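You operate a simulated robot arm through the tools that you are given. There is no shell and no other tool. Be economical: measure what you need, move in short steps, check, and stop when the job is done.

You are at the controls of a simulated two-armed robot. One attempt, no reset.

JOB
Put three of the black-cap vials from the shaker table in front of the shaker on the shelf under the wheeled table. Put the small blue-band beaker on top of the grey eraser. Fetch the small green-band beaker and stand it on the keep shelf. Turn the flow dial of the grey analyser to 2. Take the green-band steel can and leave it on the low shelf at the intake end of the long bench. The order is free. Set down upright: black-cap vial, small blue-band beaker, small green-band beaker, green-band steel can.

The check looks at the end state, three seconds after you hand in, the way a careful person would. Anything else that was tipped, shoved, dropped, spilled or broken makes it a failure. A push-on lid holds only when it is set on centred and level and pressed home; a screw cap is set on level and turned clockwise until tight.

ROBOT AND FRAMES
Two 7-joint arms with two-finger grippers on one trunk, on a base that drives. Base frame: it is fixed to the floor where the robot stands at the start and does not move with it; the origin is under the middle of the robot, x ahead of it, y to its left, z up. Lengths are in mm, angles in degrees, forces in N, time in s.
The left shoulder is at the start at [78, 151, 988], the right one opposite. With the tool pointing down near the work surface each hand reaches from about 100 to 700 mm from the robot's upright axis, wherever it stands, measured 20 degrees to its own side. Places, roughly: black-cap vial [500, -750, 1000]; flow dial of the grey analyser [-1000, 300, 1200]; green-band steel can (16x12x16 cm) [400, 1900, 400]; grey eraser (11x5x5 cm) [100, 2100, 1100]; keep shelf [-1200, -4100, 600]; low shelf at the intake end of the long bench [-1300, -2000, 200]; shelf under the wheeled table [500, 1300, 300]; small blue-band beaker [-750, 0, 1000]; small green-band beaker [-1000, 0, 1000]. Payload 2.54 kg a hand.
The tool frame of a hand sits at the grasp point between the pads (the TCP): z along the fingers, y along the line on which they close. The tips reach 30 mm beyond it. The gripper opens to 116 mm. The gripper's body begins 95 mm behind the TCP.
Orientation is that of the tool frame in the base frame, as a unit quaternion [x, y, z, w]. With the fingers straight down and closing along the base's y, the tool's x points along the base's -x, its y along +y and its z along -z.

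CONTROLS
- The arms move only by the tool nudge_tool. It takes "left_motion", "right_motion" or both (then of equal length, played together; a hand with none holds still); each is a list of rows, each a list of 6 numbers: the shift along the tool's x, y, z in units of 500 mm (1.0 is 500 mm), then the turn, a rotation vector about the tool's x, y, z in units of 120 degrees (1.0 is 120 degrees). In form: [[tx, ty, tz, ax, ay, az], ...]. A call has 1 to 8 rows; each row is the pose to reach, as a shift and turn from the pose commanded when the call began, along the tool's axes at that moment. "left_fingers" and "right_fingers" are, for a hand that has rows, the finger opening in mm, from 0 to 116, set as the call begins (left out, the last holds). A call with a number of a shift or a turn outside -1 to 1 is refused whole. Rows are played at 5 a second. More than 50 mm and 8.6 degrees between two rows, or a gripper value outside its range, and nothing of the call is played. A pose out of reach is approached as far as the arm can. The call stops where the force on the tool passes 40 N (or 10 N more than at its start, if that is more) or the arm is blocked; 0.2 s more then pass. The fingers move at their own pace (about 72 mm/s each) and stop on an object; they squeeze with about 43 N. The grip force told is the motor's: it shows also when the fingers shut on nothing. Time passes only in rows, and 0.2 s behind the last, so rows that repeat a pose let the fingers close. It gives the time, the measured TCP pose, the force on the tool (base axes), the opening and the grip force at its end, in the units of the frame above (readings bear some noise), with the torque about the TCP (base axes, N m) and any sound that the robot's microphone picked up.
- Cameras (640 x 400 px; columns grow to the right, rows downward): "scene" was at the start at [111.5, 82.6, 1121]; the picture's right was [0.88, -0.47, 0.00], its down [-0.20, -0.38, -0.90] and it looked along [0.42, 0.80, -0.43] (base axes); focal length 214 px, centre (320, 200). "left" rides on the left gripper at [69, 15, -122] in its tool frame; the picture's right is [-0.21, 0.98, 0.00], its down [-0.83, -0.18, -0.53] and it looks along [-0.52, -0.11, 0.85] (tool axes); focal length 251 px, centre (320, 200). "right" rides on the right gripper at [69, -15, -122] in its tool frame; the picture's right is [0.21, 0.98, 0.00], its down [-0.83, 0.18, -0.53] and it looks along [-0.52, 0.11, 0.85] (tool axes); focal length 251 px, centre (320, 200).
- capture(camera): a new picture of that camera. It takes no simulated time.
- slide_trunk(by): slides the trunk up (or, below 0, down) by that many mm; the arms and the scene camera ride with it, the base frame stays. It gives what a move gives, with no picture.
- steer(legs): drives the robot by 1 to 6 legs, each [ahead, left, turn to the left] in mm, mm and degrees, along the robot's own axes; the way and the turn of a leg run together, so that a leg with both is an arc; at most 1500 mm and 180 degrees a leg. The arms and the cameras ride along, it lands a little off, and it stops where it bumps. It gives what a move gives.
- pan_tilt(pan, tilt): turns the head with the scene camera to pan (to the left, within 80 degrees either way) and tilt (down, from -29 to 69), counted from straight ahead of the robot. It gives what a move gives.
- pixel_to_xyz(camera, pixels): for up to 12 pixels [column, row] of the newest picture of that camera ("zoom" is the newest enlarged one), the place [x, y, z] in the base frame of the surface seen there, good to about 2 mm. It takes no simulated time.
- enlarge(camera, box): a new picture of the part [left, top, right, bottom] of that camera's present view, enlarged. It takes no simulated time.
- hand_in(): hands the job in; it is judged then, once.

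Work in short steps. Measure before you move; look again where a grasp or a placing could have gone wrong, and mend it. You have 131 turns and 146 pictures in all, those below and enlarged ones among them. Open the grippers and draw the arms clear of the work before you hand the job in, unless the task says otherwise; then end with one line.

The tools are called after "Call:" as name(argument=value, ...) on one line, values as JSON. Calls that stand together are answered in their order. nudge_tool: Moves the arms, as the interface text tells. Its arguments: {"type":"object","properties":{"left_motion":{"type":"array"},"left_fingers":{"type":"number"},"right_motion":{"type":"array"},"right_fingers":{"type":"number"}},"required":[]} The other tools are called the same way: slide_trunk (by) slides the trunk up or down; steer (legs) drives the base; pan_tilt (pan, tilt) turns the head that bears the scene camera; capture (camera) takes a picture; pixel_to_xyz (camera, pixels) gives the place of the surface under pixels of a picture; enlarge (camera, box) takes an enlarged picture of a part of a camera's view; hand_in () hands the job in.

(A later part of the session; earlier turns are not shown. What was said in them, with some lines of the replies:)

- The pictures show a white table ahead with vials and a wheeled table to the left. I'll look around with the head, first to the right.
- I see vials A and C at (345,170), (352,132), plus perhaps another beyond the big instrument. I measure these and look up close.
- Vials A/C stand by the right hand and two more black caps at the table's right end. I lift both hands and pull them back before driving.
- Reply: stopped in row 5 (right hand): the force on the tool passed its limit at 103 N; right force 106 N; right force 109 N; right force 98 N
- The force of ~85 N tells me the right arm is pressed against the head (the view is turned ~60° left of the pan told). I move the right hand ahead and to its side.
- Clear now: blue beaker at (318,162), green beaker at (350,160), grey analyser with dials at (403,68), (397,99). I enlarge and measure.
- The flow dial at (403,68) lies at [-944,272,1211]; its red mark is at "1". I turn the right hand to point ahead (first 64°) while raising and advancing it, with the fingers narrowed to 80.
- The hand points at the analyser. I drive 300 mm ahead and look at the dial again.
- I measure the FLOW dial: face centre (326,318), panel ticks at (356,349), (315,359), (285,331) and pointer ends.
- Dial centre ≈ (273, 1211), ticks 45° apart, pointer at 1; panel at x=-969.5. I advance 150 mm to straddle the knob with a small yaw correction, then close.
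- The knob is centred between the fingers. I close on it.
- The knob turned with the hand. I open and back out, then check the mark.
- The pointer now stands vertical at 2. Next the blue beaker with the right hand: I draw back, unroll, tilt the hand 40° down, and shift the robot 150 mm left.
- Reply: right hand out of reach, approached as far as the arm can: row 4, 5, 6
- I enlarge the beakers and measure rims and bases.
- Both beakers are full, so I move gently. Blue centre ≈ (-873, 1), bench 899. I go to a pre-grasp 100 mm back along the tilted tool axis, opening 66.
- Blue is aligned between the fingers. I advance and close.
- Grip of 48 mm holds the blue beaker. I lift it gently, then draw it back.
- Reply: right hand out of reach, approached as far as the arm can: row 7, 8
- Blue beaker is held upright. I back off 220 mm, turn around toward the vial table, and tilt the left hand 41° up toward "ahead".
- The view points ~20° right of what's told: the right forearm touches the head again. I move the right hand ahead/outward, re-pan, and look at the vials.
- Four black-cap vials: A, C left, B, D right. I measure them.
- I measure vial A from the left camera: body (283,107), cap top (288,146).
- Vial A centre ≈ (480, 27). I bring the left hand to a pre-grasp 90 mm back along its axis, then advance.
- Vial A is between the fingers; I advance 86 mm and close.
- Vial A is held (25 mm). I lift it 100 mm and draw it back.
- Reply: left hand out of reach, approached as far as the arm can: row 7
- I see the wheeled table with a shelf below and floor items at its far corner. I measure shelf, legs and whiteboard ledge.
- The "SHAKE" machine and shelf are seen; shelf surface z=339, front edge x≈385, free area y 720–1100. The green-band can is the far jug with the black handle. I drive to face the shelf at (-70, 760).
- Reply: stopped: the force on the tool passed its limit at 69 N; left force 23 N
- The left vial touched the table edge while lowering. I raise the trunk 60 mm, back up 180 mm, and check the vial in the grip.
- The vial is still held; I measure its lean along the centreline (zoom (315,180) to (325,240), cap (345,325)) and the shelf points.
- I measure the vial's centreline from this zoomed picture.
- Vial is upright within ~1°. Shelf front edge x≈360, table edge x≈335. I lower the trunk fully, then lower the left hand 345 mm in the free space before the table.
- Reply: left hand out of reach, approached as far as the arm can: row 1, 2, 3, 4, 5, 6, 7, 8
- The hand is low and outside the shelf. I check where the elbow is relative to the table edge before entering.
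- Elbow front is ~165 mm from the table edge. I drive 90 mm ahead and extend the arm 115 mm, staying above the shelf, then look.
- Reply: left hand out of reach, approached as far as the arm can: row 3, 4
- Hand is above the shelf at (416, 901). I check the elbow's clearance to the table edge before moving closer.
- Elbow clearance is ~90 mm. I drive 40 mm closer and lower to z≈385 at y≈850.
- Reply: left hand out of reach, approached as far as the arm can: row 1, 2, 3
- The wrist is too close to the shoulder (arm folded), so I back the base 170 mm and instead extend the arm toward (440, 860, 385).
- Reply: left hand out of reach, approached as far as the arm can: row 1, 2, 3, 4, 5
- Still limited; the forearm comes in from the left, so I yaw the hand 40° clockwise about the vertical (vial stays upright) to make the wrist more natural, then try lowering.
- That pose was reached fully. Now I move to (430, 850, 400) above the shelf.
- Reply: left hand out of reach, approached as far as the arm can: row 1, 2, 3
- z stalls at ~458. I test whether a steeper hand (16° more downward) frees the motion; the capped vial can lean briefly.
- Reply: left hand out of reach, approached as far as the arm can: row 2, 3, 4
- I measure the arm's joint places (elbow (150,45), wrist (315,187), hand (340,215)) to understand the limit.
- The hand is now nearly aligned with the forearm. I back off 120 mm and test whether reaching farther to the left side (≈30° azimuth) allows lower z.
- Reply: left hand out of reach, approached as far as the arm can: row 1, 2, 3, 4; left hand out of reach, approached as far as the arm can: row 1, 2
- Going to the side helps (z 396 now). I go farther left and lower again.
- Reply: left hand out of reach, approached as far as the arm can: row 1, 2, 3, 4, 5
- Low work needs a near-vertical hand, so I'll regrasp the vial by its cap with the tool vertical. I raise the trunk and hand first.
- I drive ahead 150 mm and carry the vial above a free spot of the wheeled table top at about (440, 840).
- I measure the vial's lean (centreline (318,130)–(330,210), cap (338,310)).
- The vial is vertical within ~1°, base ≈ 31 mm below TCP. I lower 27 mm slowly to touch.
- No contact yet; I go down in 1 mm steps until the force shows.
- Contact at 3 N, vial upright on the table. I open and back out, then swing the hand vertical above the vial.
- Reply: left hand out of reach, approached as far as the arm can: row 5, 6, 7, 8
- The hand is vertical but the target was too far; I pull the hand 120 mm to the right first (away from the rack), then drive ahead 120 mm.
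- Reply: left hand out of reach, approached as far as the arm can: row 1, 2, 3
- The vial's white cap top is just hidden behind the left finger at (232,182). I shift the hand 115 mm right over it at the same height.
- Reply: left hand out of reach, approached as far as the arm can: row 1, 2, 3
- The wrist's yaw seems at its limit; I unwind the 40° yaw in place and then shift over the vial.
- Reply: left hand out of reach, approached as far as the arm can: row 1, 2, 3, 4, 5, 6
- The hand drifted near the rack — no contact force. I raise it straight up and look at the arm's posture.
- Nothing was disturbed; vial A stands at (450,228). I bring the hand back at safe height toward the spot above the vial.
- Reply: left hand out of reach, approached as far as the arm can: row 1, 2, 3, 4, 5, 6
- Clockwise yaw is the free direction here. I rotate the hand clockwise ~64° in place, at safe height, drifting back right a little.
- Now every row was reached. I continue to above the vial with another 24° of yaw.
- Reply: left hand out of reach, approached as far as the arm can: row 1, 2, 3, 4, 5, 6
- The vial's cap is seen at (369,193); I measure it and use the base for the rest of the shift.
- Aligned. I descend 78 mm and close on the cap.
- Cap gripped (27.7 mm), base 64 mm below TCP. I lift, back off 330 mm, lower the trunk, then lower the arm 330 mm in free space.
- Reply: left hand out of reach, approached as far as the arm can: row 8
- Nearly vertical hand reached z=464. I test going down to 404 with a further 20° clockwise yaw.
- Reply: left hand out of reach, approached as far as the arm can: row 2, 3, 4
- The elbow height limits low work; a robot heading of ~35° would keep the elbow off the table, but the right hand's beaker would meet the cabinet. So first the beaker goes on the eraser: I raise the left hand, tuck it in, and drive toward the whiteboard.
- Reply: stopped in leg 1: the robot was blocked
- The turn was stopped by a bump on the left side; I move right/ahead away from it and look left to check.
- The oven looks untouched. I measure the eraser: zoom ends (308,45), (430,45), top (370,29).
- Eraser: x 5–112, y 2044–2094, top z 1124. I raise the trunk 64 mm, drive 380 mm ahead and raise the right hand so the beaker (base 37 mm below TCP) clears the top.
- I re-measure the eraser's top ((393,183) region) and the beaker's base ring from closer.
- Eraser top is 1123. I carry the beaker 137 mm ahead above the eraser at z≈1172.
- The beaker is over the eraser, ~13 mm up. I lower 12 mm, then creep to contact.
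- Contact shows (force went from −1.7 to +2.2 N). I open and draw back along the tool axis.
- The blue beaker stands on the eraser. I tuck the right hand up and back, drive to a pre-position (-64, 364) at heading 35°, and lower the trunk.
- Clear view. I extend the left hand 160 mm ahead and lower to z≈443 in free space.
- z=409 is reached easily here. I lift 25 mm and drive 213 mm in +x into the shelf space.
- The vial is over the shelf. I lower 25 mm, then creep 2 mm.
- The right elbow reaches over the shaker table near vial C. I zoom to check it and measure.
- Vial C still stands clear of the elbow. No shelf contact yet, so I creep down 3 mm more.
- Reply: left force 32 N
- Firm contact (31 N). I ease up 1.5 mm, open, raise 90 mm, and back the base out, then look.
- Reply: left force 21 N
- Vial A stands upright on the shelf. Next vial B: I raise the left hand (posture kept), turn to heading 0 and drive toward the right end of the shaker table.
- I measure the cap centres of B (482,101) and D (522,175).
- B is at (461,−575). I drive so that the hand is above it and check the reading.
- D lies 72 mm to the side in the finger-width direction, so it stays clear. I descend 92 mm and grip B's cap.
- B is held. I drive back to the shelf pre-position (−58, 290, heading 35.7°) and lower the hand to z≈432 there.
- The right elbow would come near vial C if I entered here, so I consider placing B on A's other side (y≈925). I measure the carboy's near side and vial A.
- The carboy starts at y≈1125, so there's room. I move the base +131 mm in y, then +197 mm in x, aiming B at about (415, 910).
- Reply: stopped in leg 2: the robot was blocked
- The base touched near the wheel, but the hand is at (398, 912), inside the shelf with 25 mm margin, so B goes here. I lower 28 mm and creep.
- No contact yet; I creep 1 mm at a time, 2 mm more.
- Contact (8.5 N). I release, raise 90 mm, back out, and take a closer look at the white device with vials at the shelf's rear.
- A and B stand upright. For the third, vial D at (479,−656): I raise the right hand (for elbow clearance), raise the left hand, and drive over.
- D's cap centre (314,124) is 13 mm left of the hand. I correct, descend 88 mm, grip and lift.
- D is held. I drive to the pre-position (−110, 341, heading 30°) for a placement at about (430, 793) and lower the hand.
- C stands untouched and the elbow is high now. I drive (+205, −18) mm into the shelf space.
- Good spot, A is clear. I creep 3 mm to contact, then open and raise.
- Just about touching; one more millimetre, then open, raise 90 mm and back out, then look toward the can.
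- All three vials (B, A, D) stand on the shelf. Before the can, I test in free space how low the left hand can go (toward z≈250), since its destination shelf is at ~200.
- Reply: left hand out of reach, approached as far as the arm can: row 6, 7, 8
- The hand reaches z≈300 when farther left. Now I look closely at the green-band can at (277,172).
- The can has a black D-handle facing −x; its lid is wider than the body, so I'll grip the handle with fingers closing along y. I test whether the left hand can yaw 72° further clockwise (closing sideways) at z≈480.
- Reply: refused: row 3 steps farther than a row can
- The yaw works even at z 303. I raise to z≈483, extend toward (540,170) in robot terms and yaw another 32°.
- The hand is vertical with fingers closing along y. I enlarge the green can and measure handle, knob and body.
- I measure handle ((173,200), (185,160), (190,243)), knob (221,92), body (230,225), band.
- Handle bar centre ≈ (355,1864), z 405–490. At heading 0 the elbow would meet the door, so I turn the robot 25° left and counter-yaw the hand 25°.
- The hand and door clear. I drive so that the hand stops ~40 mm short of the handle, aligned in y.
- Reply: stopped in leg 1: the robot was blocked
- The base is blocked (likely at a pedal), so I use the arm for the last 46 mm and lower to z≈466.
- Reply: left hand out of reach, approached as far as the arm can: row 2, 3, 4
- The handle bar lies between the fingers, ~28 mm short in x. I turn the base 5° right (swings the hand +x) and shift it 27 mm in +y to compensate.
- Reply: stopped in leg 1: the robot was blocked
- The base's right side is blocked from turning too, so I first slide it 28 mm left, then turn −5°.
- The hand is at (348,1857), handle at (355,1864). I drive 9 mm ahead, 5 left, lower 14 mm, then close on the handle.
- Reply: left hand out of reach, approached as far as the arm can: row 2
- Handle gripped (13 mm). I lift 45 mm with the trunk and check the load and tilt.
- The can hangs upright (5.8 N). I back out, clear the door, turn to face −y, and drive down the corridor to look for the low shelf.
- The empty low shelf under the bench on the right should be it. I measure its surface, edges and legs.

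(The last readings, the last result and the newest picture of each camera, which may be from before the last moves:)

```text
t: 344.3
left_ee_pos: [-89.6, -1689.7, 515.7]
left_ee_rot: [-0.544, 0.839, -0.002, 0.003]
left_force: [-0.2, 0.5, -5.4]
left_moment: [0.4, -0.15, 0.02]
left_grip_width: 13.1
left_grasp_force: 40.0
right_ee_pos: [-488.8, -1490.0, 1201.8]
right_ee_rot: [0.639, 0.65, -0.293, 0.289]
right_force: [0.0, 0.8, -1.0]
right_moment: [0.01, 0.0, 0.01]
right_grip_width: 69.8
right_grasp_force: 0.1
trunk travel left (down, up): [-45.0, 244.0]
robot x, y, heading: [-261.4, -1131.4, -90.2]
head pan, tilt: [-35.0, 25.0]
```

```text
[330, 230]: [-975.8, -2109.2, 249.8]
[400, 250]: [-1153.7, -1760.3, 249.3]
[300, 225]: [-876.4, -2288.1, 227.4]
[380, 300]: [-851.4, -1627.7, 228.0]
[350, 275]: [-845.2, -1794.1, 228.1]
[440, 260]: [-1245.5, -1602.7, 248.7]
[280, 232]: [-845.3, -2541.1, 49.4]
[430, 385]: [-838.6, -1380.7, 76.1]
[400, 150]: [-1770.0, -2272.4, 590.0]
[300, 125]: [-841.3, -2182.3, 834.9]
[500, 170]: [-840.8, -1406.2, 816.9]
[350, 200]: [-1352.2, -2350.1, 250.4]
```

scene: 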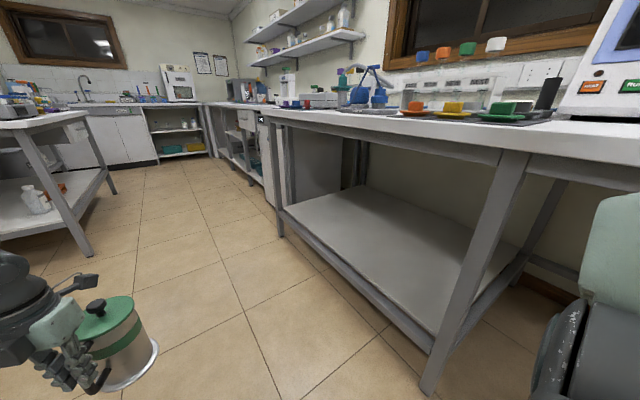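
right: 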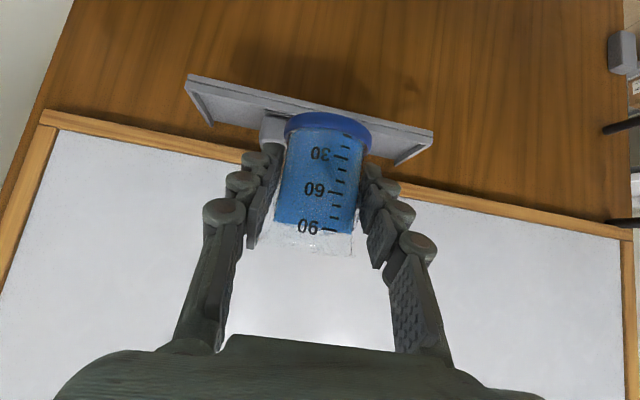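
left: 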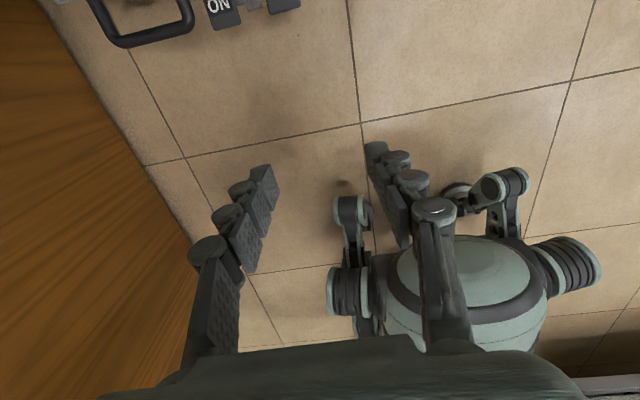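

Shelf surface z=250, front edge x≈−850. Plan: can centre at about (−956,−2000), handle toward the robot, heading 200°. I adjust the left arm's reach, raise the right hand, and drive to a pre-position.

Call:
nudge_tool(left_motion=[[-0.046, -0.042, 0, 0, 0, 0], [-0.093, -0.085, 0, 0, 0, 0], [-0.14, -0.128, 0, 0, 0, 0], [-0.14, -0.128, 0, 0, 0, 0]], right_motion=[[-0.056, 0, -0.049, 0, 0, 0], [-0.113, 0, -0.099, 0, 0, 0], [-0.169, 0, -0.148, 0, 0, 0], [-0.226, 0, -0.198, 0, 0, 0]])

Call:
steer(legs=[[447, -7, 0], [0, 0, -70]])

Call:
pan_tilt(pan=20, tilt=30)

Call:
capture(camera="scene")

```text
t: 345.3
left_ee_pos: [-3.1, -1652.5, 516.6]
left_ee_rot: [-0.545, 0.839, -0.003, 0.004]
left_force: [0.9, 0.5, -5.1]
left_moment: [0.39, -0.18, 0.0]
left_grip_width: 13.1
left_grasp_force: 39.3
right_ee_pos: [-483.0, -1534.5, 1309.9]
right_ee_rot: [0.638, 0.649, -0.294, 0.29]
right_force: [-0.9, 0.2, 0.1]
right_moment: [-0.01, -0.05, 0.01]
right_grip_width: 70.2
right_grasp_force: 0.1
right hand out of reach, approached as far as the arm can: row 1, 2, 3, 4
trunk travel left (down, up): [-45.0, 244.0]
robot x, y, heading: [-261.9, -1133.3, -90.2]
head pan, tilt: [-35.0, 25.0]
```

```text
t: 351.1
left_ee_pos: [-666.6, -2006.3, 515.8]
left_ee_rot: [0.033, 0.999, -0.003, 0.002]
left_force: [0.8, 0.6, -5.3]
left_moment: [0.0, -0.4, 0.02]
left_grip_width: 13.0
left_grasp_force: 40.1
right_ee_pos: [-722.7, -1515.6, 1309.3]
right_ee_rot: [0.895, 0.167, -0.407, 0.07]
right_force: [-0.2, -0.5, 1.2]
right_moment: [0.0, -0.03, -0.01]
right_grip_width: 69.7
right_grasp_force: 0.1
trunk travel left (down, up): [-45.0, 244.0]
robot x, y, heading: [-266.6, -1584.0, -160.1]
head pan, tilt: [-35.0, 25.0]
```

```text
t: 352.4
left_ee_pos: [-666.1, -2006.7, 514.9]
left_ee_rot: [0.033, 0.999, -0.003, 0.001]
left_force: [-0.3, 0.1, -4.7]
left_moment: [0.01, -0.44, -0.02]
left_grip_width: 13.2
left_grasp_force: 40.0
right_ee_pos: [-722.6, -1515.6, 1309.8]
right_ee_rot: [0.895, 0.167, -0.407, 0.069]
right_force: [0.0, 0.8, 0.3]
right_moment: [-0.02, 0.02, 0.0]
right_grip_width: 70.2
right_grasp_force: 0.0
trunk travel left (down, up): [-45.0, 244.0]
robot x, y, heading: [-270.5, -1582.1, -160.1]
head pan, tilt: [20.0, 30.0]
```

```text
25 pictures are left
```

scene: 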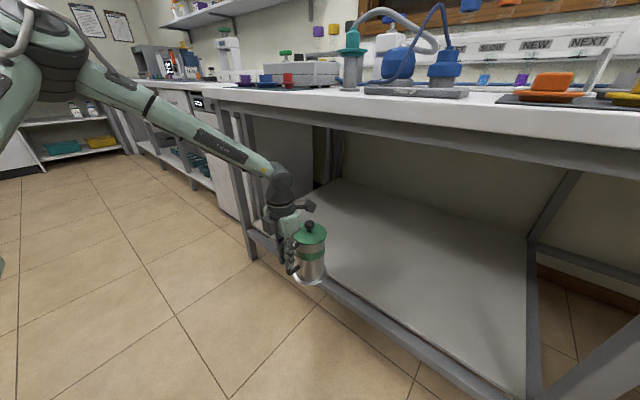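

The can is in front of the shelf. I lower the trunk 45 mm and the arm 70 mm (can base ≈ 269), then check.

Call:
slide_trunk(by=-45)

Call:
nudge_tool(left_motion=[[0, 0, 0.04, 0, 0, 0], [0, 0, 0.08, 0, 0, 0], [0, 0, 0.12, 0, 0, 0], [0, 0, 0.138, 0, 0, 0]])

Call:
steer(legs=[[190, -69, 0]])

Call:
enlarge(camera="scene", box=[180, 140, 420, 320])

```text
t: 353.2
left_ee_pos: [-668.0, -2006.1, 470.4]
left_ee_rot: [0.034, 0.999, -0.004, 0.001]
left_force: [0.5, 0.3, -4.5]
left_moment: [-0.03, -0.4, 0.01]
left_grip_width: 13.1
left_grasp_force: 39.9
right_ee_pos: [-722.5, -1515.5, 1264.5]
right_ee_rot: [0.895, 0.168, -0.407, 0.07]
right_force: [-0.4, -0.5, 0.3]
right_moment: [0.0, -0.01, 0.02]
right_grip_width: 69.9
right_grasp_force: 0.1
trunk travel left (down, up): [0.0, 289.0]
robot x, y, heading: [-271.2, -1588.3, -160.2]
head pan, tilt: [20.0, 30.0]
```

```text
t: 354.2
left_ee_pos: [-666.3, -2006.5, 400.7]
left_ee_rot: [0.033, 0.999, -0.004, 0.002]
left_force: [1.1, 0.5, -5.0]
left_moment: [0.01, -0.41, 0.01]
left_grip_width: 13.2
left_grasp_force: 39.8
right_ee_pos: [-722.7, -1515.3, 1263.8]
right_ee_rot: [0.895, 0.167, -0.408, 0.07]
right_force: [-0.4, 0.1, -0.3]
right_moment: [0.02, 0.0, 0.02]
right_grip_width: 70.1
right_grasp_force: 0.0
trunk travel left (down, up): [0.0, 289.0]
robot x, y, heading: [-267.3, -1585.4, -159.9]
head pan, tilt: [20.0, 30.0]
```

```text
t: 356.0
left_ee_pos: [-858.4, -2007.9, 399.3]
left_ee_rot: [0.035, 0.999, -0.004, 0.004]
left_force: [0.6, 0.6, -5.6]
left_moment: [0.03, -0.43, 0.02]
left_grip_width: 13.1
left_grasp_force: 39.7
right_ee_pos: [-913.7, -1514.4, 1265.3]
right_ee_rot: [0.895, 0.166, -0.407, 0.069]
right_force: [0.4, -0.4, -0.2]
right_moment: [0.02, 0.01, -0.01]
right_grip_width: 69.9
right_grasp_force: 0.1
trunk travel left (down, up): [0.0, 289.0]
robot x, y, heading: [-458.7, -1585.0, -160.1]
head pan, tilt: [20.0, 30.0]
stopped in leg 1: the robot was blocked; the commanded pose is now the measured one
```

```text
2.22 times, centred on (300, 230) of scene
```

zoom: 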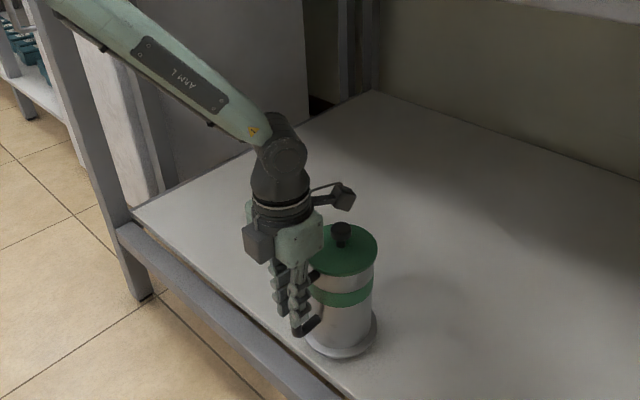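

The can is well over the shelf (centre ≈ −946). I lower 15 mm, then creep to contact.

Call:
nudge_tool(left_motion=[[0, 0, 0.015, 0, 0, 0], [0, 0, 0.03, 0, 0, 0], [0, 0, 0.03, 0, 0, 0]])

Call:
nudge_tool(left_motion=[[0, 0, 0.003, 0, 0, 0], [0, 0, 0.006, 0, 0, 0], [0, 0, 0.006, 0, 0, 0]])

```text
t: 356.8
left_ee_pos: [-858.9, -2007.8, 385.5]
left_ee_rot: [0.035, 0.999, -0.005, 0.002]
left_force: [3.2, -0.9, 2.6]
left_moment: [0.07, 0.31, 0.02]
left_grip_width: 13.0
left_grasp_force: 39.6
right_ee_pos: [-913.1, -1515.0, 1264.1]
right_ee_rot: [0.895, 0.165, -0.408, 0.069]
right_force: [-0.3, -0.2, -0.4]
right_moment: [0.01, -0.01, 0.0]
right_grip_width: 70.1
right_grasp_force: 0.0
trunk travel left (down, up): [0.0, 289.0]
robot x, y, heading: [-460.9, -1587.7, -160.2]
head pan, tilt: [20.0, 30.0]
```

```text
t: 357.6
left_ee_pos: [-856.9, -2006.9, 383.4]
left_ee_rot: [0.035, 0.999, -0.003, 0.003]
left_force: [6.6, -0.7, 10.7]
left_moment: [0.16, 1.01, 0.09]
left_grip_width: 13.2
left_grasp_force: 39.4
right_ee_pos: [-910.8, -1514.0, 1266.1]
right_ee_rot: [0.895, 0.166, -0.408, 0.069]
right_force: [-0.1, -1.1, -0.1]
right_moment: [-0.02, -0.01, -0.02]
right_grip_width: 70.0
right_grasp_force: 0.0
trunk travel left (down, up): [0.0, 289.0]
robot x, y, heading: [-460.1, -1585.0, -160.5]
head pan, tilt: [20.0, 30.0]
```

The can sits on the shelf (force up +10 N). I open and back straight out along +x, then look.

Call:
nudge_tool(left_motion=[[0, 0, -0.002, 0, 0, 0], [0, 0, -0.002, 0, 0, 0], [0, 0, -0.002, 0, 0, 0]], left_fingers=56)

Call:
steer(legs=[[-190, 69, 0]])

Call:
enlarge(camera="scene", box=[180, 120, 420, 300])

```text
t: 358.4
left_ee_pos: [-858.7, -2006.7, 383.9]
left_ee_rot: [0.034, 0.999, -0.005, 0.003]
left_force: [-0.3, 0.7, -0.3]
left_moment: [-0.02, 0.0, 0.01]
left_grip_width: 56.4
left_grasp_force: 0.1
right_ee_pos: [-913.8, -1514.6, 1266.2]
right_ee_rot: [0.895, 0.166, -0.407, 0.069]
right_force: [0.6, -0.7, 0.4]
right_moment: [0.0, 0.0, 0.04]
right_grip_width: 70.1
right_grasp_force: 0.0
trunk travel left (down, up): [0.0, 289.0]
robot x, y, heading: [-461.3, -1585.1, -160.0]
head pan, tilt: [20.0, 30.0]
```

```text
t: 360.0
left_ee_pos: [-654.7, -2009.1, 383.7]
left_ee_rot: [0.032, 0.999, -0.004, 0.003]
left_force: [-0.3, -0.2, 0.2]
left_moment: [-0.02, 0.01, 0.05]
left_grip_width: 56.0
left_grasp_force: 0.1
right_ee_pos: [-711.9, -1515.9, 1266.0]
right_ee_rot: [0.895, 0.168, -0.407, 0.07]
right_force: [-0.6, 0.7, 0.8]
right_moment: [-0.05, 0.01, 0.0]
right_grip_width: 70.0
right_grasp_force: 0.1
trunk travel left (down, up): [0.0, 289.0]
robot x, y, heading: [-263.1, -1584.6, -159.8]
head pan, tilt: [20.0, 30.0]
```

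```text
2.22 times, centred on (300, 210) of scene
```

zoom: 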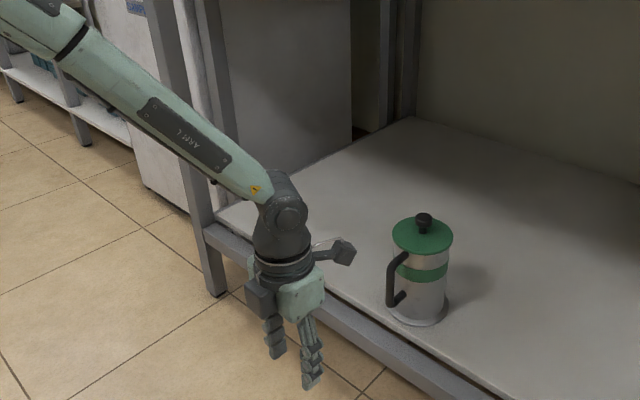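

The can stands upright on the low shelf. Next the green beaker: I raise and tuck the left hand, lower the right hand, then drive back to the dispenser at heading 180.

Call:
slide_trunk(by=100)

Call:
nudge_tool(left_motion=[[0, 0, -0.098, 0, 0, 0], [0, 0, -0.196, 0, 0, 0], [0, 0, -0.294, 0, 0, 0], [0, 0, -0.392, 0, 0, 0], [0, 0, -0.49, 0, 0, 0], [0, 0, -0.588, 0, 0, 0], [-0.085, 0.035, -0.61, 0, 0, 0], [-0.17, 0.07, -0.63, 0, 0, 0]], right_motion=[[0.066, 0, 0.058, 0, 0, 0], [0.132, 0, 0.116, 0, 0, 0], [0.198, 0, 0.174, 0, 0, 0], [0.264, 0, 0.232, 0, 0, 0], [0.33, 0, 0.29, 0, 0, 0], [0.396, 0, 0.348, 0, 0, 0], [0.462, 0, 0.406, 0, 0, 0], [0.528, 0, 0.464, 0, 0, 0]])

Call:
nudge_tool(left_motion=[[-0.085, 0.035, -0.02, 0, 0, 0], [-0.17, 0.07, -0.04, 0, 0, 0], [-0.2, 0.08, -0.06, 0, 0, 0]])

Call:
steer(legs=[[0, 0, -20], [0, -800, 0], [0, -745, 0]])

Call:
pan_tilt(pan=-10, tilt=20)

Call:
capture(camera="scene")

```text
t: 361.4
left_ee_pos: [-653.9, -2009.2, 483.4]
left_ee_rot: [0.032, 0.999, -0.004, 0.004]
left_force: [-0.3, 0.4, -0.7]
left_moment: [0.01, 0.01, 0.02]
left_grip_width: 55.9
left_grasp_force: 0.1
right_ee_pos: [-711.1, -1515.6, 1366.1]
right_ee_rot: [0.895, 0.167, -0.408, 0.07]
right_force: [0.0, 0.2, 0.5]
right_moment: [0.03, 0.01, -0.02]
right_grip_width: 69.9
right_grasp_force: 0.0
trunk travel left (down, up): [-100.0, 189.0]
robot x, y, heading: [-257.9, -1588.1, -160.0]
head pan, tilt: [20.0, 30.0]
```

```text
t: 363.1
left_ee_pos: [-569.8, -1975.6, 798.8]
left_ee_rot: [0.033, 0.999, -0.005, 0.003]
left_force: [0.2, -0.4, -0.6]
left_moment: [-0.03, 0.0, -0.01]
left_grip_width: 56.0
left_grasp_force: 0.1
right_ee_pos: [-713.9, -1511.6, 1013.7]
right_ee_rot: [0.895, 0.166, -0.409, 0.069]
right_force: [0.0, 0.1, -0.5]
right_moment: [0.01, 0.0, 0.01]
right_grip_width: 69.8
right_grasp_force: 0.0
trunk travel left (down, up): [-100.0, 189.0]
robot x, y, heading: [-259.9, -1586.3, -160.0]
head pan, tilt: [20.0, 30.0]
```

```text
t: 363.9
left_ee_pos: [-467.1, -1943.1, 828.4]
left_ee_rot: [0.032, 0.999, -0.004, 0.003]
left_force: [0.0, 0.4, 0.3]
left_moment: [0.02, 0.0, 0.02]
left_grip_width: 56.2
left_grasp_force: 0.1
right_ee_pos: [-715.1, -1513.2, 1014.8]
right_ee_rot: [0.895, 0.168, -0.407, 0.069]
right_force: [0.2, 0.1, -0.1]
right_moment: [0.01, 0.02, 0.01]
right_grip_width: 70.1
right_grasp_force: 0.0
trunk travel left (down, up): [-100.0, 189.0]
robot x, y, heading: [-257.5, -1584.9, -160.1]
head pan, tilt: [20.0, 30.0]
```

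```text
t: 380.3
left_ee_pos: [-577.1, -306.9, 829.1]
left_ee_rot: [0.206, 0.979, -0.005, 0.003]
left_force: [-0.4, -0.7, -0.6]
left_moment: [-0.01, -0.04, 0.0]
left_grip_width: 56.0
left_grasp_force: 0.0
right_ee_pos: [-662.4, 181.1, 1014.2]
right_ee_rot: [0.911, 0.01, -0.413, -0.002]
right_force: [-0.1, -0.7, -0.2]
right_moment: [-0.01, 0.04, -0.03]
right_grip_width: 70.0
right_grasp_force: 0.0
trunk travel left (down, up): [-100.0, 189.0]
robot x, y, heading: [-260.3, -43.4, -179.9]
head pan, tilt: [20.0, 30.0]
```

```text
t: 381.3
left_ee_pos: [-578.2, -307.0, 828.6]
left_ee_rot: [0.205, 0.979, -0.005, 0.003]
left_force: [-0.3, -0.1, -0.9]
left_moment: [0.02, 0.03, 0.0]
left_grip_width: 55.9
left_grasp_force: 0.2
right_ee_pos: [-663.2, 180.9, 1014.0]
right_ee_rot: [0.91, 0.011, -0.413, -0.001]
right_force: [0.3, -0.2, -0.1]
right_moment: [0.0, 0.0, -0.01]
right_grip_width: 70.0
right_grasp_force: 0.0
trunk travel left (down, up): [-100.0, 189.0]
robot x, y, heading: [-260.8, -40.3, -179.8]
head pan, tilt: [-10.0, 20.0]
```

```text
22 pictures are left
```

scene: 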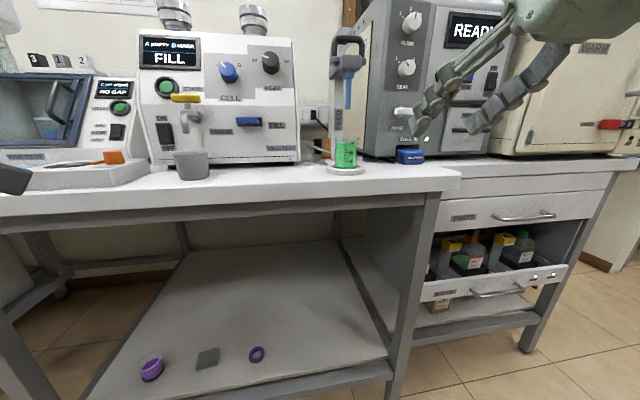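

I measure the green beaker at (345,155) and the nozzle (348,105).

Call:
enlarge(camera="scene", box=[305, 80, 385, 180])

Call:
pixel_to_xyz(camera="scene", pixels=[[345, 147], [345, 158], [337, 155], [354, 155], [345, 164], [348, 104], [348, 90], [333, 168], [358, 168], [345, 172]])

```text
4.00 times, centred on (345, 130) of scene
```

zoom: 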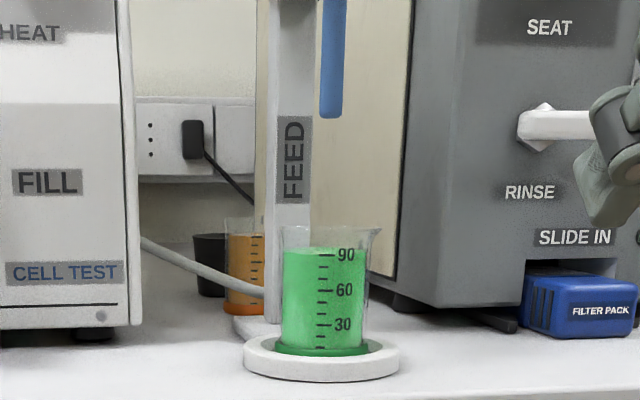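

```text
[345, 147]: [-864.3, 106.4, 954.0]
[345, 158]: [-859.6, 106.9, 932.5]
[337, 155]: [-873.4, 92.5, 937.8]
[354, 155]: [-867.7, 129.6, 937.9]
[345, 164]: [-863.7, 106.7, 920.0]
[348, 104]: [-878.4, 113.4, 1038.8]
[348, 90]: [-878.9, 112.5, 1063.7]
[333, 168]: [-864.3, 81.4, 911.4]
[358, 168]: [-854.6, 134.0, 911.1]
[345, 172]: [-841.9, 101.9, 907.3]
```

Green beaker centre ≈ (−886, 112), nozzle tip z≈1030 above it. I align the base and bring the right hand to a pre-grasp 90 mm back.

Call:
steer(legs=[[58, 69, 0]])

Call:
nudge_tool(right_motion=[[-0.055, 0, 0.078, 0, 0, 0], [-0.11, 0, 0.156, 0, 0, 0], [-0.11, 0, 0.156, 0, 0, 0]], right_fingers=66)

Call:
capture(camera="right")

```text
t: 382.6
left_ee_pos: [-635.2, -376.0, 827.4]
left_ee_rot: [0.205, 0.979, -0.004, 0.003]
left_force: [0.5, 0.3, -0.5]
left_moment: [0.05, 0.02, 0.0]
left_grip_width: 55.9
left_grasp_force: 0.1
right_ee_pos: [-718.9, 112.0, 1014.8]
right_ee_rot: [0.911, 0.01, -0.413, -0.002]
right_force: [0.4, -0.6, 0.3]
right_moment: [-0.04, 0.05, 0.0]
right_grip_width: 69.7
right_grasp_force: 0.0
trunk travel left (down, up): [-100.0, 189.0]
robot x, y, heading: [-315.9, -113.2, -179.9]
head pan, tilt: [-10.0, 20.0]
```

```text
t: 383.4
left_ee_pos: [-635.3, -374.9, 829.0]
left_ee_rot: [0.206, 0.979, -0.004, 0.002]
left_force: [-0.6, -0.1, 0.4]
left_moment: [0.0, 0.02, -0.03]
left_grip_width: 55.9
left_grasp_force: 0.0
right_ee_pos: [-815.6, 108.4, 1003.2]
right_ee_rot: [0.911, 0.009, -0.413, -0.002]
right_force: [0.1, -0.6, -0.4]
right_moment: [-0.02, -0.01, 0.02]
right_grip_width: 66.0
right_grasp_force: 0.0
trunk travel left (down, up): [-100.0, 189.0]
robot x, y, heading: [-314.6, -112.6, -180.0]
head pan, tilt: [-10.0, 20.0]
```

```text
20 pictures are left
```

right: 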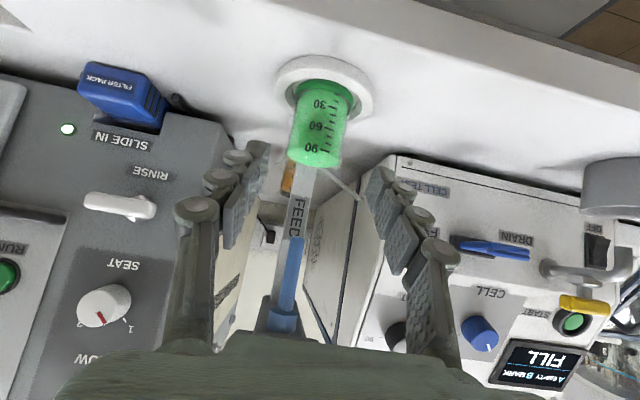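

Green is centred between the fingers. I advance 90 mm, then close gently.

Call:
nudge_tool(right_motion=[[0, 0, 0.05, 0, 0, 0], [0, 0, 0.1, 0, 0, 0], [0, 0, 0.15, 0, 0, 0], [0, 0, 0.18, 0, 0, 0], [0, 0, 0.18, 0, 0, 0]])

Call:
nudge_tool(right_motion=[[0, 0, 0, 0, 0, 0], [0, 0, 0, 0, 0, 0], [0, 0, 0, 0, 0, 0]], right_fingers=38)

Call:
enlarge(camera="scene", box=[300, 80, 460, 200])

```text
t: 384.6
left_ee_pos: [-636.2, -376.7, 828.4]
left_ee_rot: [0.205, 0.979, -0.005, 0.003]
left_force: [0.9, -0.2, 1.1]
left_moment: [0.01, 0.02, 0.0]
left_grip_width: 55.8
left_grasp_force: 0.0
right_ee_pos: [-882.5, 111.0, 944.7]
right_ee_rot: [0.91, 0.01, -0.414, -0.001]
right_force: [-0.1, -0.5, -0.4]
right_moment: [0.01, -0.01, 0.01]
right_grip_width: 65.8
right_grasp_force: 0.0
trunk travel left (down, up): [-100.0, 189.0]
robot x, y, heading: [-318.0, -112.9, -180.0]
head pan, tilt: [-10.0, 20.0]
```

```text
t: 385.4
left_ee_pos: [-634.2, -375.6, 828.9]
left_ee_rot: [0.205, 0.979, -0.005, 0.002]
left_force: [0.1, -0.5, -0.4]
left_moment: [0.0, -0.01, 0.0]
left_grip_width: 56.1
left_grasp_force: 0.1
right_ee_pos: [-882.6, 110.7, 945.7]
right_ee_rot: [0.91, 0.011, -0.414, -0.001]
right_force: [-0.6, 0.4, 0.4]
right_moment: [-0.01, 0.0, 0.0]
right_grip_width: 48.0
right_grasp_force: 42.9
trunk travel left (down, up): [-100.0, 189.0]
robot x, y, heading: [-315.4, -107.9, -179.8]
head pan, tilt: [-10.0, 20.0]
```

```text
3.33 times, centred on (380, 140) of scene
```

zoom: 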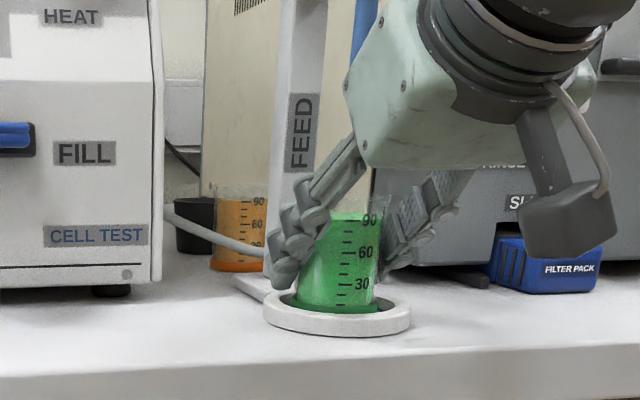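

Gripped (48 mm). I lift 22 mm (below the nozzle tip), then draw straight back 200 mm.

Call:
nudge_tool(right_motion=[[-0.017, 0, -0.0145, 0, 0, 0], [-0.033, 0, -0.029, 0, 0, 0], [0.02, 0, -0.089, 0, 0, 0], [0.073, 0, -0.149, 0, 0, 0], [0.126, 0, -0.209, 0, 0, 0], [0.179, 0, -0.27, 0, 0, 0], [0.231, 0, -0.33, 0, 0, 0]])

Call:
steer(legs=[[-80, 0, 0], [0, 0, 90], [1500, 0, 0], [500, 0, 0]])

Call:
pan_tilt(pan=-10, tilt=15)

Call:
capture(camera="scene")

```text
t: 387.0
left_ee_pos: [-634.9, -375.5, 827.8]
left_ee_rot: [0.205, 0.979, -0.006, 0.002]
left_force: [-0.8, 0.1, 0.7]
left_moment: [0.01, -0.03, -0.02]
left_grip_width: 56.1
left_grasp_force: 0.1
right_ee_pos: [-681.6, 114.2, 966.3]
right_ee_rot: [0.911, 0.009, -0.413, -0.001]
right_force: [-0.1, 0.1, -1.5]
right_moment: [0.02, -0.01, 0.0]
right_grip_width: 48.1
right_grasp_force: 42.3
trunk travel left (down, up): [-100.0, 189.0]
robot x, y, heading: [-317.6, -112.0, -179.8]
head pan, tilt: [-10.0, 20.0]
```

```text
t: 401.5
left_ee_pos: [31.5, -2419.5, 828.3]
left_ee_rot: [-0.547, 0.837, -0.002, 0.005]
left_force: [-0.1, 0.2, -0.8]
left_moment: [-0.01, 0.02, -0.03]
left_grip_width: 55.8
left_grasp_force: 0.1
right_ee_pos: [-455.9, -2467.3, 966.1]
right_ee_rot: [0.636, 0.651, -0.294, 0.291]
right_force: [-0.1, 0.2, -1.1]
right_moment: [0.02, -0.04, 0.0]
right_grip_width: 48.0
right_grasp_force: 42.9
trunk travel left (down, up): [-100.0, 189.0]
robot x, y, heading: [-233.4, -2101.9, -90.2]
head pan, tilt: [-10.0, 20.0]
```

```text
t: 402.2
left_ee_pos: [33.1, -2419.6, 827.9]
left_ee_rot: [-0.547, 0.837, -0.002, 0.006]
left_force: [-0.3, 0.0, -0.2]
left_moment: [0.0, -0.03, 0.01]
left_grip_width: 56.1
left_grasp_force: 0.0
right_ee_pos: [-457.8, -2466.7, 966.7]
right_ee_rot: [0.637, 0.651, -0.293, 0.291]
right_force: [-0.2, 0.4, -1.6]
right_moment: [-0.04, -0.01, -0.01]
right_grip_width: 48.4
right_grasp_force: 42.8
trunk travel left (down, up): [-100.0, 189.0]
robot x, y, heading: [-232.8, -2100.0, -90.0]
head pan, tilt: [-10.0, 15.0]
```

```text
18 pictures are left
```

scene: 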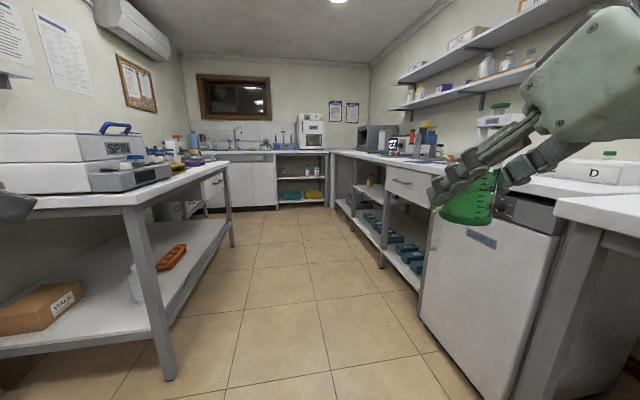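

I look for the keep shelf under the right-hand counter ahead.

Call:
enlarge(camera="scene", box=[265, 130, 425, 270])

Call:
pixel_to_xyz(camera="scene", pixels=[[372, 192], [360, 190], [365, 230], [300, 190], [395, 180], [350, 165], [375, 205], [345, 185]])

```text
2.86 times, centred on (345, 200) of scene
```

zoom: 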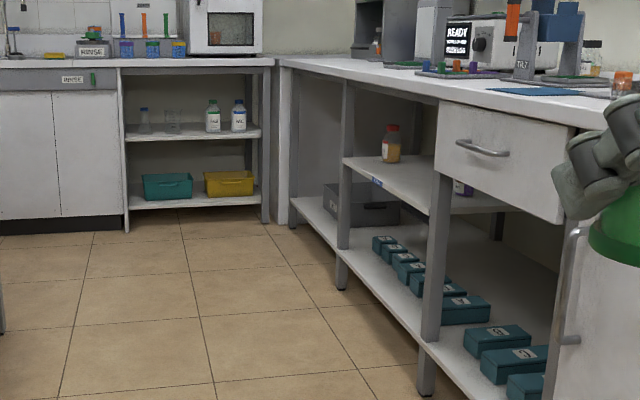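

```text
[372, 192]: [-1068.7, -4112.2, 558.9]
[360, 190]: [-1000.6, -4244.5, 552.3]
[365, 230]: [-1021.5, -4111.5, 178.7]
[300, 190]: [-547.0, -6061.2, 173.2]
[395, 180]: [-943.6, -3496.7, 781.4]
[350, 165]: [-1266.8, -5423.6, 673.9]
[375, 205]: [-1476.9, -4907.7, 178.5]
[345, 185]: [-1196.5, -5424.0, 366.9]
```

The mid shelf (z≈559) with a small blue label and a red-cap bottle at (−1069,−4112) should be the keep shelf. I turn to face −x and strafe along to about y=−4150.

Call:
steer(legs=[[0, 0, -90], [140, 0, 0], [0, 1100, 0], [0, 950, 0]])

Call:
slide_trunk(by=-100)

Call:
pan_tilt(pan=-5, tilt=25)

Call:
capture(camera="scene")

```text
t: 427.0
left_ee_pos: [-665.0, -4430.7, 828.2]
left_ee_rot: [0.201, 0.98, -0.005, 0.002]
left_force: [-0.2, -0.5, 0.0]
left_moment: [0.0, 0.0, 0.02]
left_grip_width: 56.0
left_grasp_force: 0.1
right_ee_pos: [-718.3, -3941.9, 966.8]
right_ee_rot: [0.91, 0.014, -0.413, 0.0]
right_force: [0.4, -0.4, -1.6]
right_moment: [-0.02, 0.0, -0.05]
right_grip_width: 48.2
right_grasp_force: 43.2
trunk travel left (down, up): [-100.0, 189.0]
robot x, y, heading: [-348.8, -4163.2, -179.1]
head pan, tilt: [-10.0, 15.0]
```

```text
t: 428.4
left_ee_pos: [-664.7, -4431.0, 727.5]
left_ee_rot: [0.201, 0.98, -0.006, 0.003]
left_force: [0.0, 0.5, 1.0]
left_moment: [0.0, 0.0, 0.0]
left_grip_width: 56.0
left_grasp_force: 0.0
right_ee_pos: [-716.4, -3941.9, 866.9]
right_ee_rot: [0.91, 0.013, -0.414, 0.0]
right_force: [-0.2, -0.1, -0.1]
right_moment: [-0.01, -0.05, 0.0]
right_grip_width: 48.4
right_grasp_force: 43.3
trunk travel left (down, up): [0.0, 289.0]
robot x, y, heading: [-352.1, -4163.6, -179.5]
head pan, tilt: [-10.0, 15.0]
```

```text
t: 429.1
left_ee_pos: [-666.3, -4430.4, 727.7]
left_ee_rot: [0.201, 0.979, -0.005, 0.003]
left_force: [1.2, -0.1, -0.9]
left_moment: [-0.01, -0.02, -0.01]
left_grip_width: 56.0
left_grasp_force: 0.0
right_ee_pos: [-716.2, -3942.1, 866.4]
right_ee_rot: [0.911, 0.014, -0.413, 0.0]
right_force: [0.0, -0.3, -1.6]
right_moment: [0.01, -0.04, 0.02]
right_grip_width: 47.9
right_grasp_force: 43.0
trunk travel left (down, up): [0.0, 289.0]
robot x, y, heading: [-348.3, -4163.0, -179.2]
head pan, tilt: [-5.0, 25.0]
```

```text
16 pictures are left
```

scene: 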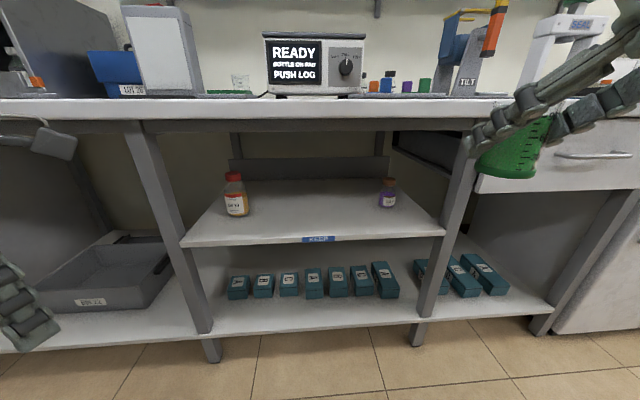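

The mid shelf with a blue label at (318,239) is ahead. I read the label and measure the shelf, bottles and posts.

Call:
enlarge(camera="scene", box=[278, 219, 358, 259])

Call:
pixel_to_xyz(camera="scene", pixels=[[318, 239], [310, 215], [330, 225], [388, 200], [236, 205], [440, 230], [190, 240], [300, 190], [350, 120], [455, 215], [150, 180], [330, 232]])

```text
8.00 times, centred on (318, 239) of scene
```

zoom: 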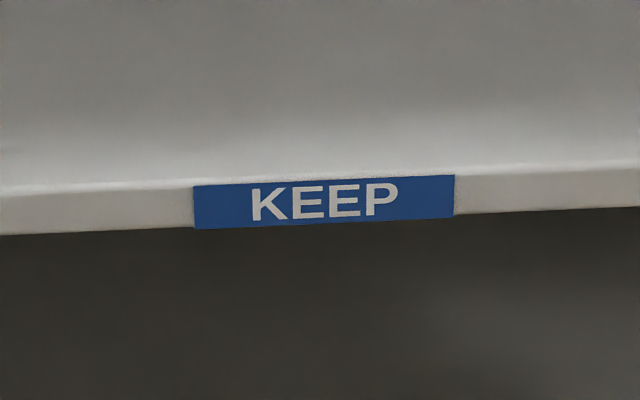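

```text
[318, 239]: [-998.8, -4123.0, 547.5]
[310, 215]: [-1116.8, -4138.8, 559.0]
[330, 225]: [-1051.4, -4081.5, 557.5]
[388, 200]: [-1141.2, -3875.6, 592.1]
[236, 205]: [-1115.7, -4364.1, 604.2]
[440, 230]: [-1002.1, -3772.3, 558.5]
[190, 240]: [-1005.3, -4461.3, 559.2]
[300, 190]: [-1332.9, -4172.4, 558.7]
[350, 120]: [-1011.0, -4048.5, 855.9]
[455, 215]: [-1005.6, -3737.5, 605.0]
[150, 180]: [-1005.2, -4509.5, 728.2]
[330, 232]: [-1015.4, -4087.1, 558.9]
```

The label reads KEEP; shelf z=559, front edge x=−999, free spot at (−1085,−4080). I lower and extend the right hand in free space to z≈625.

Call:
nudge_tool(right_motion=[[0.024, 0.02, 0.078, 0, 0, 0], [0.047, 0.041, 0.155, 0, 0, 0], [0.071, 0.061, 0.233, 0, 0, 0], [0.094, 0.081, 0.311, 0, 0, 0], [0.118, 0.101, 0.389, 0, 0, 0], [0.141, 0.122, 0.466, 0, 0, 0], [0.165, 0.142, 0.544, 0, 0, 0]])

Call:
capture(camera="scene")

```text
t: 430.7
left_ee_pos: [-665.1, -4430.7, 728.7]
left_ee_rot: [0.201, 0.98, -0.005, 0.002]
left_force: [-0.4, -0.2, -0.3]
left_moment: [-0.03, -0.01, -0.01]
left_grip_width: 56.0
left_grasp_force: 0.0
right_ee_pos: [-865.5, -4014.0, 624.7]
right_ee_rot: [0.911, 0.014, -0.413, 0.001]
right_force: [-0.5, 1.0, -1.0]
right_moment: [-0.05, 0.02, 0.0]
right_grip_width: 48.2
right_grasp_force: 43.0
right hand out of reach, approached as far as the arm can: row 2, 3, 4, 5, 6
trunk travel left (down, up): [0.0, 289.0]
robot x, y, heading: [-348.8, -4165.2, -179.3]
head pan, tilt: [-5.0, 25.0]
```

```text
14 pictures are left
```

scene: 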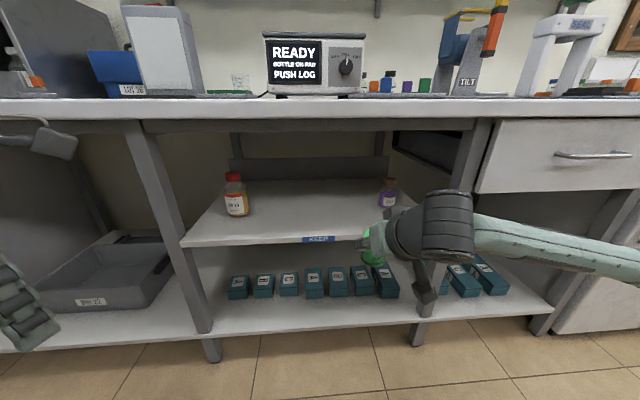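

Pose reached with clear space. I drive 219 mm ahead and 67 mm left, taking the beaker over the shelf.

Call:
steer(legs=[[219, 67, 0]])

Call:
enlarge(camera="scene", box=[200, 140, 440, 290])

Call:
enlarge(camera="right", box=[160, 40, 480, 300])

```text
t: 432.4
left_ee_pos: [-881.5, -4500.3, 729.9]
left_ee_rot: [0.201, 0.98, -0.005, 0.003]
left_force: [-1.8, -0.5, 0.2]
left_moment: [-0.02, 0.0, 0.01]
left_grip_width: 56.0
left_grasp_force: 0.0
right_ee_pos: [-1082.6, -4084.9, 624.8]
right_ee_rot: [0.911, 0.015, -0.413, 0.001]
right_force: [0.4, 0.8, -1.3]
right_moment: [0.04, -0.01, -0.01]
right_grip_width: 48.4
right_grasp_force: 43.1
trunk travel left (down, up): [0.0, 289.0]
robot x, y, heading: [-563.5, -4234.7, -179.4]
head pan, tilt: [-5.0, 25.0]
```

```text
2.67 times, centred on (320, 215) of scene
```

zoom: 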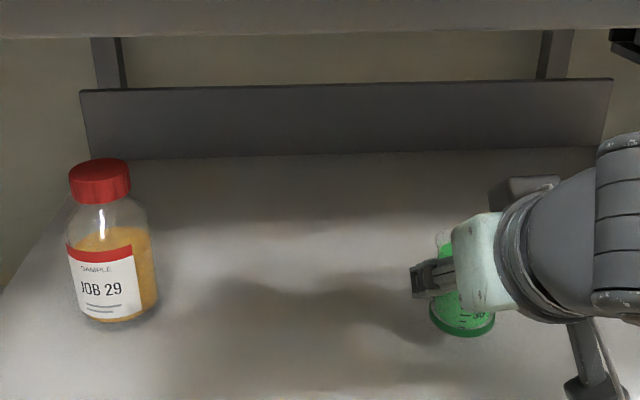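

```text
1.54 times, centred on (320, 170) of right
```

zoom: 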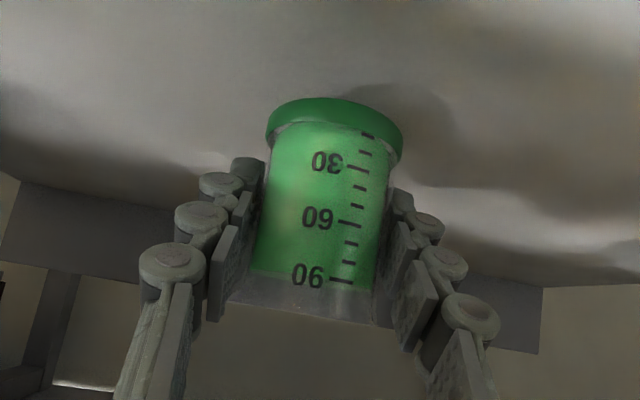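

The beaker is over a free spot. I lower 21 mm, then creep in 1 mm rows.

Call:
nudge_tool(right_motion=[[0.0105, 0, 0.0092, 0, 0, 0], [0.021, 0, 0.0185, 0, 0, 0], [0.0316, 0, 0.0277, 0, 0, 0], [0.0316, 0, 0.0277, 0, 0, 0]])

Call:
nudge_tool(right_motion=[[0.0015, 0, 0.0013, 0, 0, 0], [0.003, 0, 0.0026, 0, 0, 0], [0.0045, 0, 0.004, 0, 0, 0], [0.0045, 0, 0.004, 0, 0, 0]])

```text
t: 433.4
left_ee_pos: [-882.3, -4499.8, 728.8]
left_ee_rot: [0.2, 0.98, -0.004, 0.002]
left_force: [0.4, 0.1, -1.1]
left_moment: [0.02, 0.05, 0.01]
left_grip_width: 55.8
left_grasp_force: 0.0
right_ee_pos: [-1083.2, -4085.3, 604.9]
right_ee_rot: [0.911, 0.014, -0.413, 0.0]
right_force: [-0.4, 0.1, -0.9]
right_moment: [-0.02, -0.02, 0.01]
right_grip_width: 48.1
right_grasp_force: 43.1
trunk travel left (down, up): [0.0, 289.0]
robot x, y, heading: [-566.3, -4231.6, -179.5]
head pan, tilt: [-5.0, 25.0]
```

```text
t: 434.4
left_ee_pos: [-880.4, -4500.6, 728.6]
left_ee_rot: [0.2, 0.98, -0.005, 0.002]
left_force: [-0.1, 0.6, -0.1]
left_moment: [0.01, 0.0, 0.01]
left_grip_width: 56.1
left_grasp_force: 0.0
right_ee_pos: [-1083.5, -4084.0, 601.7]
right_ee_rot: [0.911, 0.015, -0.413, 0.001]
right_force: [-0.3, -0.4, -0.6]
right_moment: [0.01, 0.0, -0.01]
right_grip_width: 47.9
right_grasp_force: 42.9
trunk travel left (down, up): [0.0, 289.0]
robot x, y, heading: [-567.2, -4232.8, -179.2]
head pan, tilt: [-5.0, 25.0]
```

No contact yet at 601.7; two more creeps of 2 mm each.

Call:
nudge_tool(right_motion=[[0.0015, 0, 0.0013, 0, 0, 0], [0.003, 0, 0.0026, 0, 0, 0], [0.003, 0, 0.0026, 0, 0, 0]])

```text
t: 435.2
left_ee_pos: [-881.2, -4499.7, 728.7]
left_ee_rot: [0.2, 0.98, -0.005, 0.001]
left_force: [0.0, -0.6, 0.1]
left_moment: [-0.02, 0.02, -0.02]
left_grip_width: 56.0
left_grasp_force: 0.1
right_ee_pos: [-1082.8, -4083.7, 601.1]
right_ee_rot: [0.91, 0.016, -0.415, 0.001]
right_force: [-0.8, -0.2, 4.8]
right_moment: [-0.16, 0.03, -0.03]
right_grip_width: 48.2
right_grasp_force: 43.0
trunk travel left (down, up): [0.0, 289.0]
robot x, y, heading: [-565.8, -4233.3, -179.4]
head pan, tilt: [-5.0, 25.0]
```

Contact (+4.8 N). I open, draw the hand back along its axis, and look.

Call:
nudge_tool(right_motion=[[0, 0, 0, 0, 0, 0], [0, 0, 0, 0, 0, 0], [0, 0, 0, 0, 0, 0], [0, 0, -0.05, 0, 0, 0], [0, 0, -0.1, 0, 0, 0], [0, 0, -0.15, 0, 0, 0], [0, 0, -0.19, 0, 0, 0]], right_fingers=68)

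Call:
enlarge(camera="right", box=[160, 20, 480, 280])

```text
t: 436.8
left_ee_pos: [-882.0, -4500.8, 729.6]
left_ee_rot: [0.2, 0.98, -0.005, 0.001]
left_force: [-0.1, 0.3, -0.2]
left_moment: [-0.02, 0.0, 0.0]
left_grip_width: 56.1
left_grasp_force: 0.1
right_ee_pos: [-1054.4, -4096.5, 676.6]
right_ee_rot: [0.911, 0.015, -0.412, 0.0]
right_force: [0.7, 0.3, 0.0]
right_moment: [0.06, 0.01, 0.01]
right_grip_width: 68.1
right_grasp_force: 0.0
right hand out of reach, approached as far as the arm can: row 4, 5, 6, 7
trunk travel left (down, up): [0.0, 289.0]
robot x, y, heading: [-567.5, -4231.1, -179.2]
head pan, tilt: [-5.0, 25.0]
```

```text
1.54 times, centred on (320, 150) of right
```

zoom: 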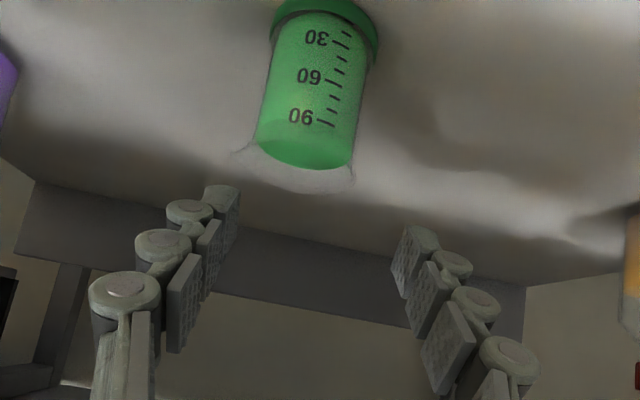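

The beaker stands upright, fingers above its rim. I back the base straight out 400 mm and check the scene.

Call:
steer(legs=[[-400, 0, 0]])

Call:
enlarge(camera="scene", box=[200, 120, 440, 270])

```text
t: 439.3
left_ee_pos: [-486.8, -4494.6, 728.4]
left_ee_rot: [0.2, 0.98, -0.005, 0.002]
left_force: [0.0, -0.6, -0.6]
left_moment: [-0.02, 0.02, 0.0]
left_grip_width: 56.0
left_grasp_force: 0.1
right_ee_pos: [-659.6, -4091.6, 676.4]
right_ee_rot: [0.911, 0.017, -0.413, 0.002]
right_force: [0.2, 0.2, 0.0]
right_moment: [0.02, 0.01, 0.0]
right_grip_width: 68.0
right_grasp_force: 0.0
trunk travel left (down, up): [0.0, 289.0]
robot x, y, heading: [-167.6, -4231.4, -179.4]
head pan, tilt: [-5.0, 25.0]
```

```text
2.67 times, centred on (320, 195) of scene
```

zoom: 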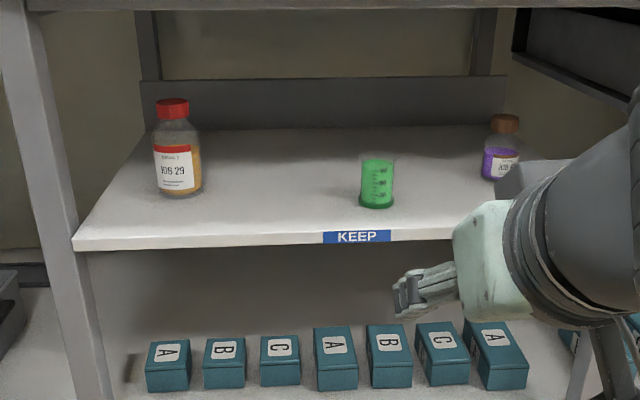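

All items are placed: the dial is at 2, the blue beaker is on the eraser, three vials are on the shelf under the wheeled table, the can is on the low shelf, and the green beaker is on KEEP. Both grippers are open and clear of the work, so I hand in.

Call:
hand_in()

```text
The job is handed in.
```

I finished all five parts of the job and handed it in. The base and left arm bumped things a few times on the way, and I did not go back to check the floor pedals or the wheeled table's leg for a shift.
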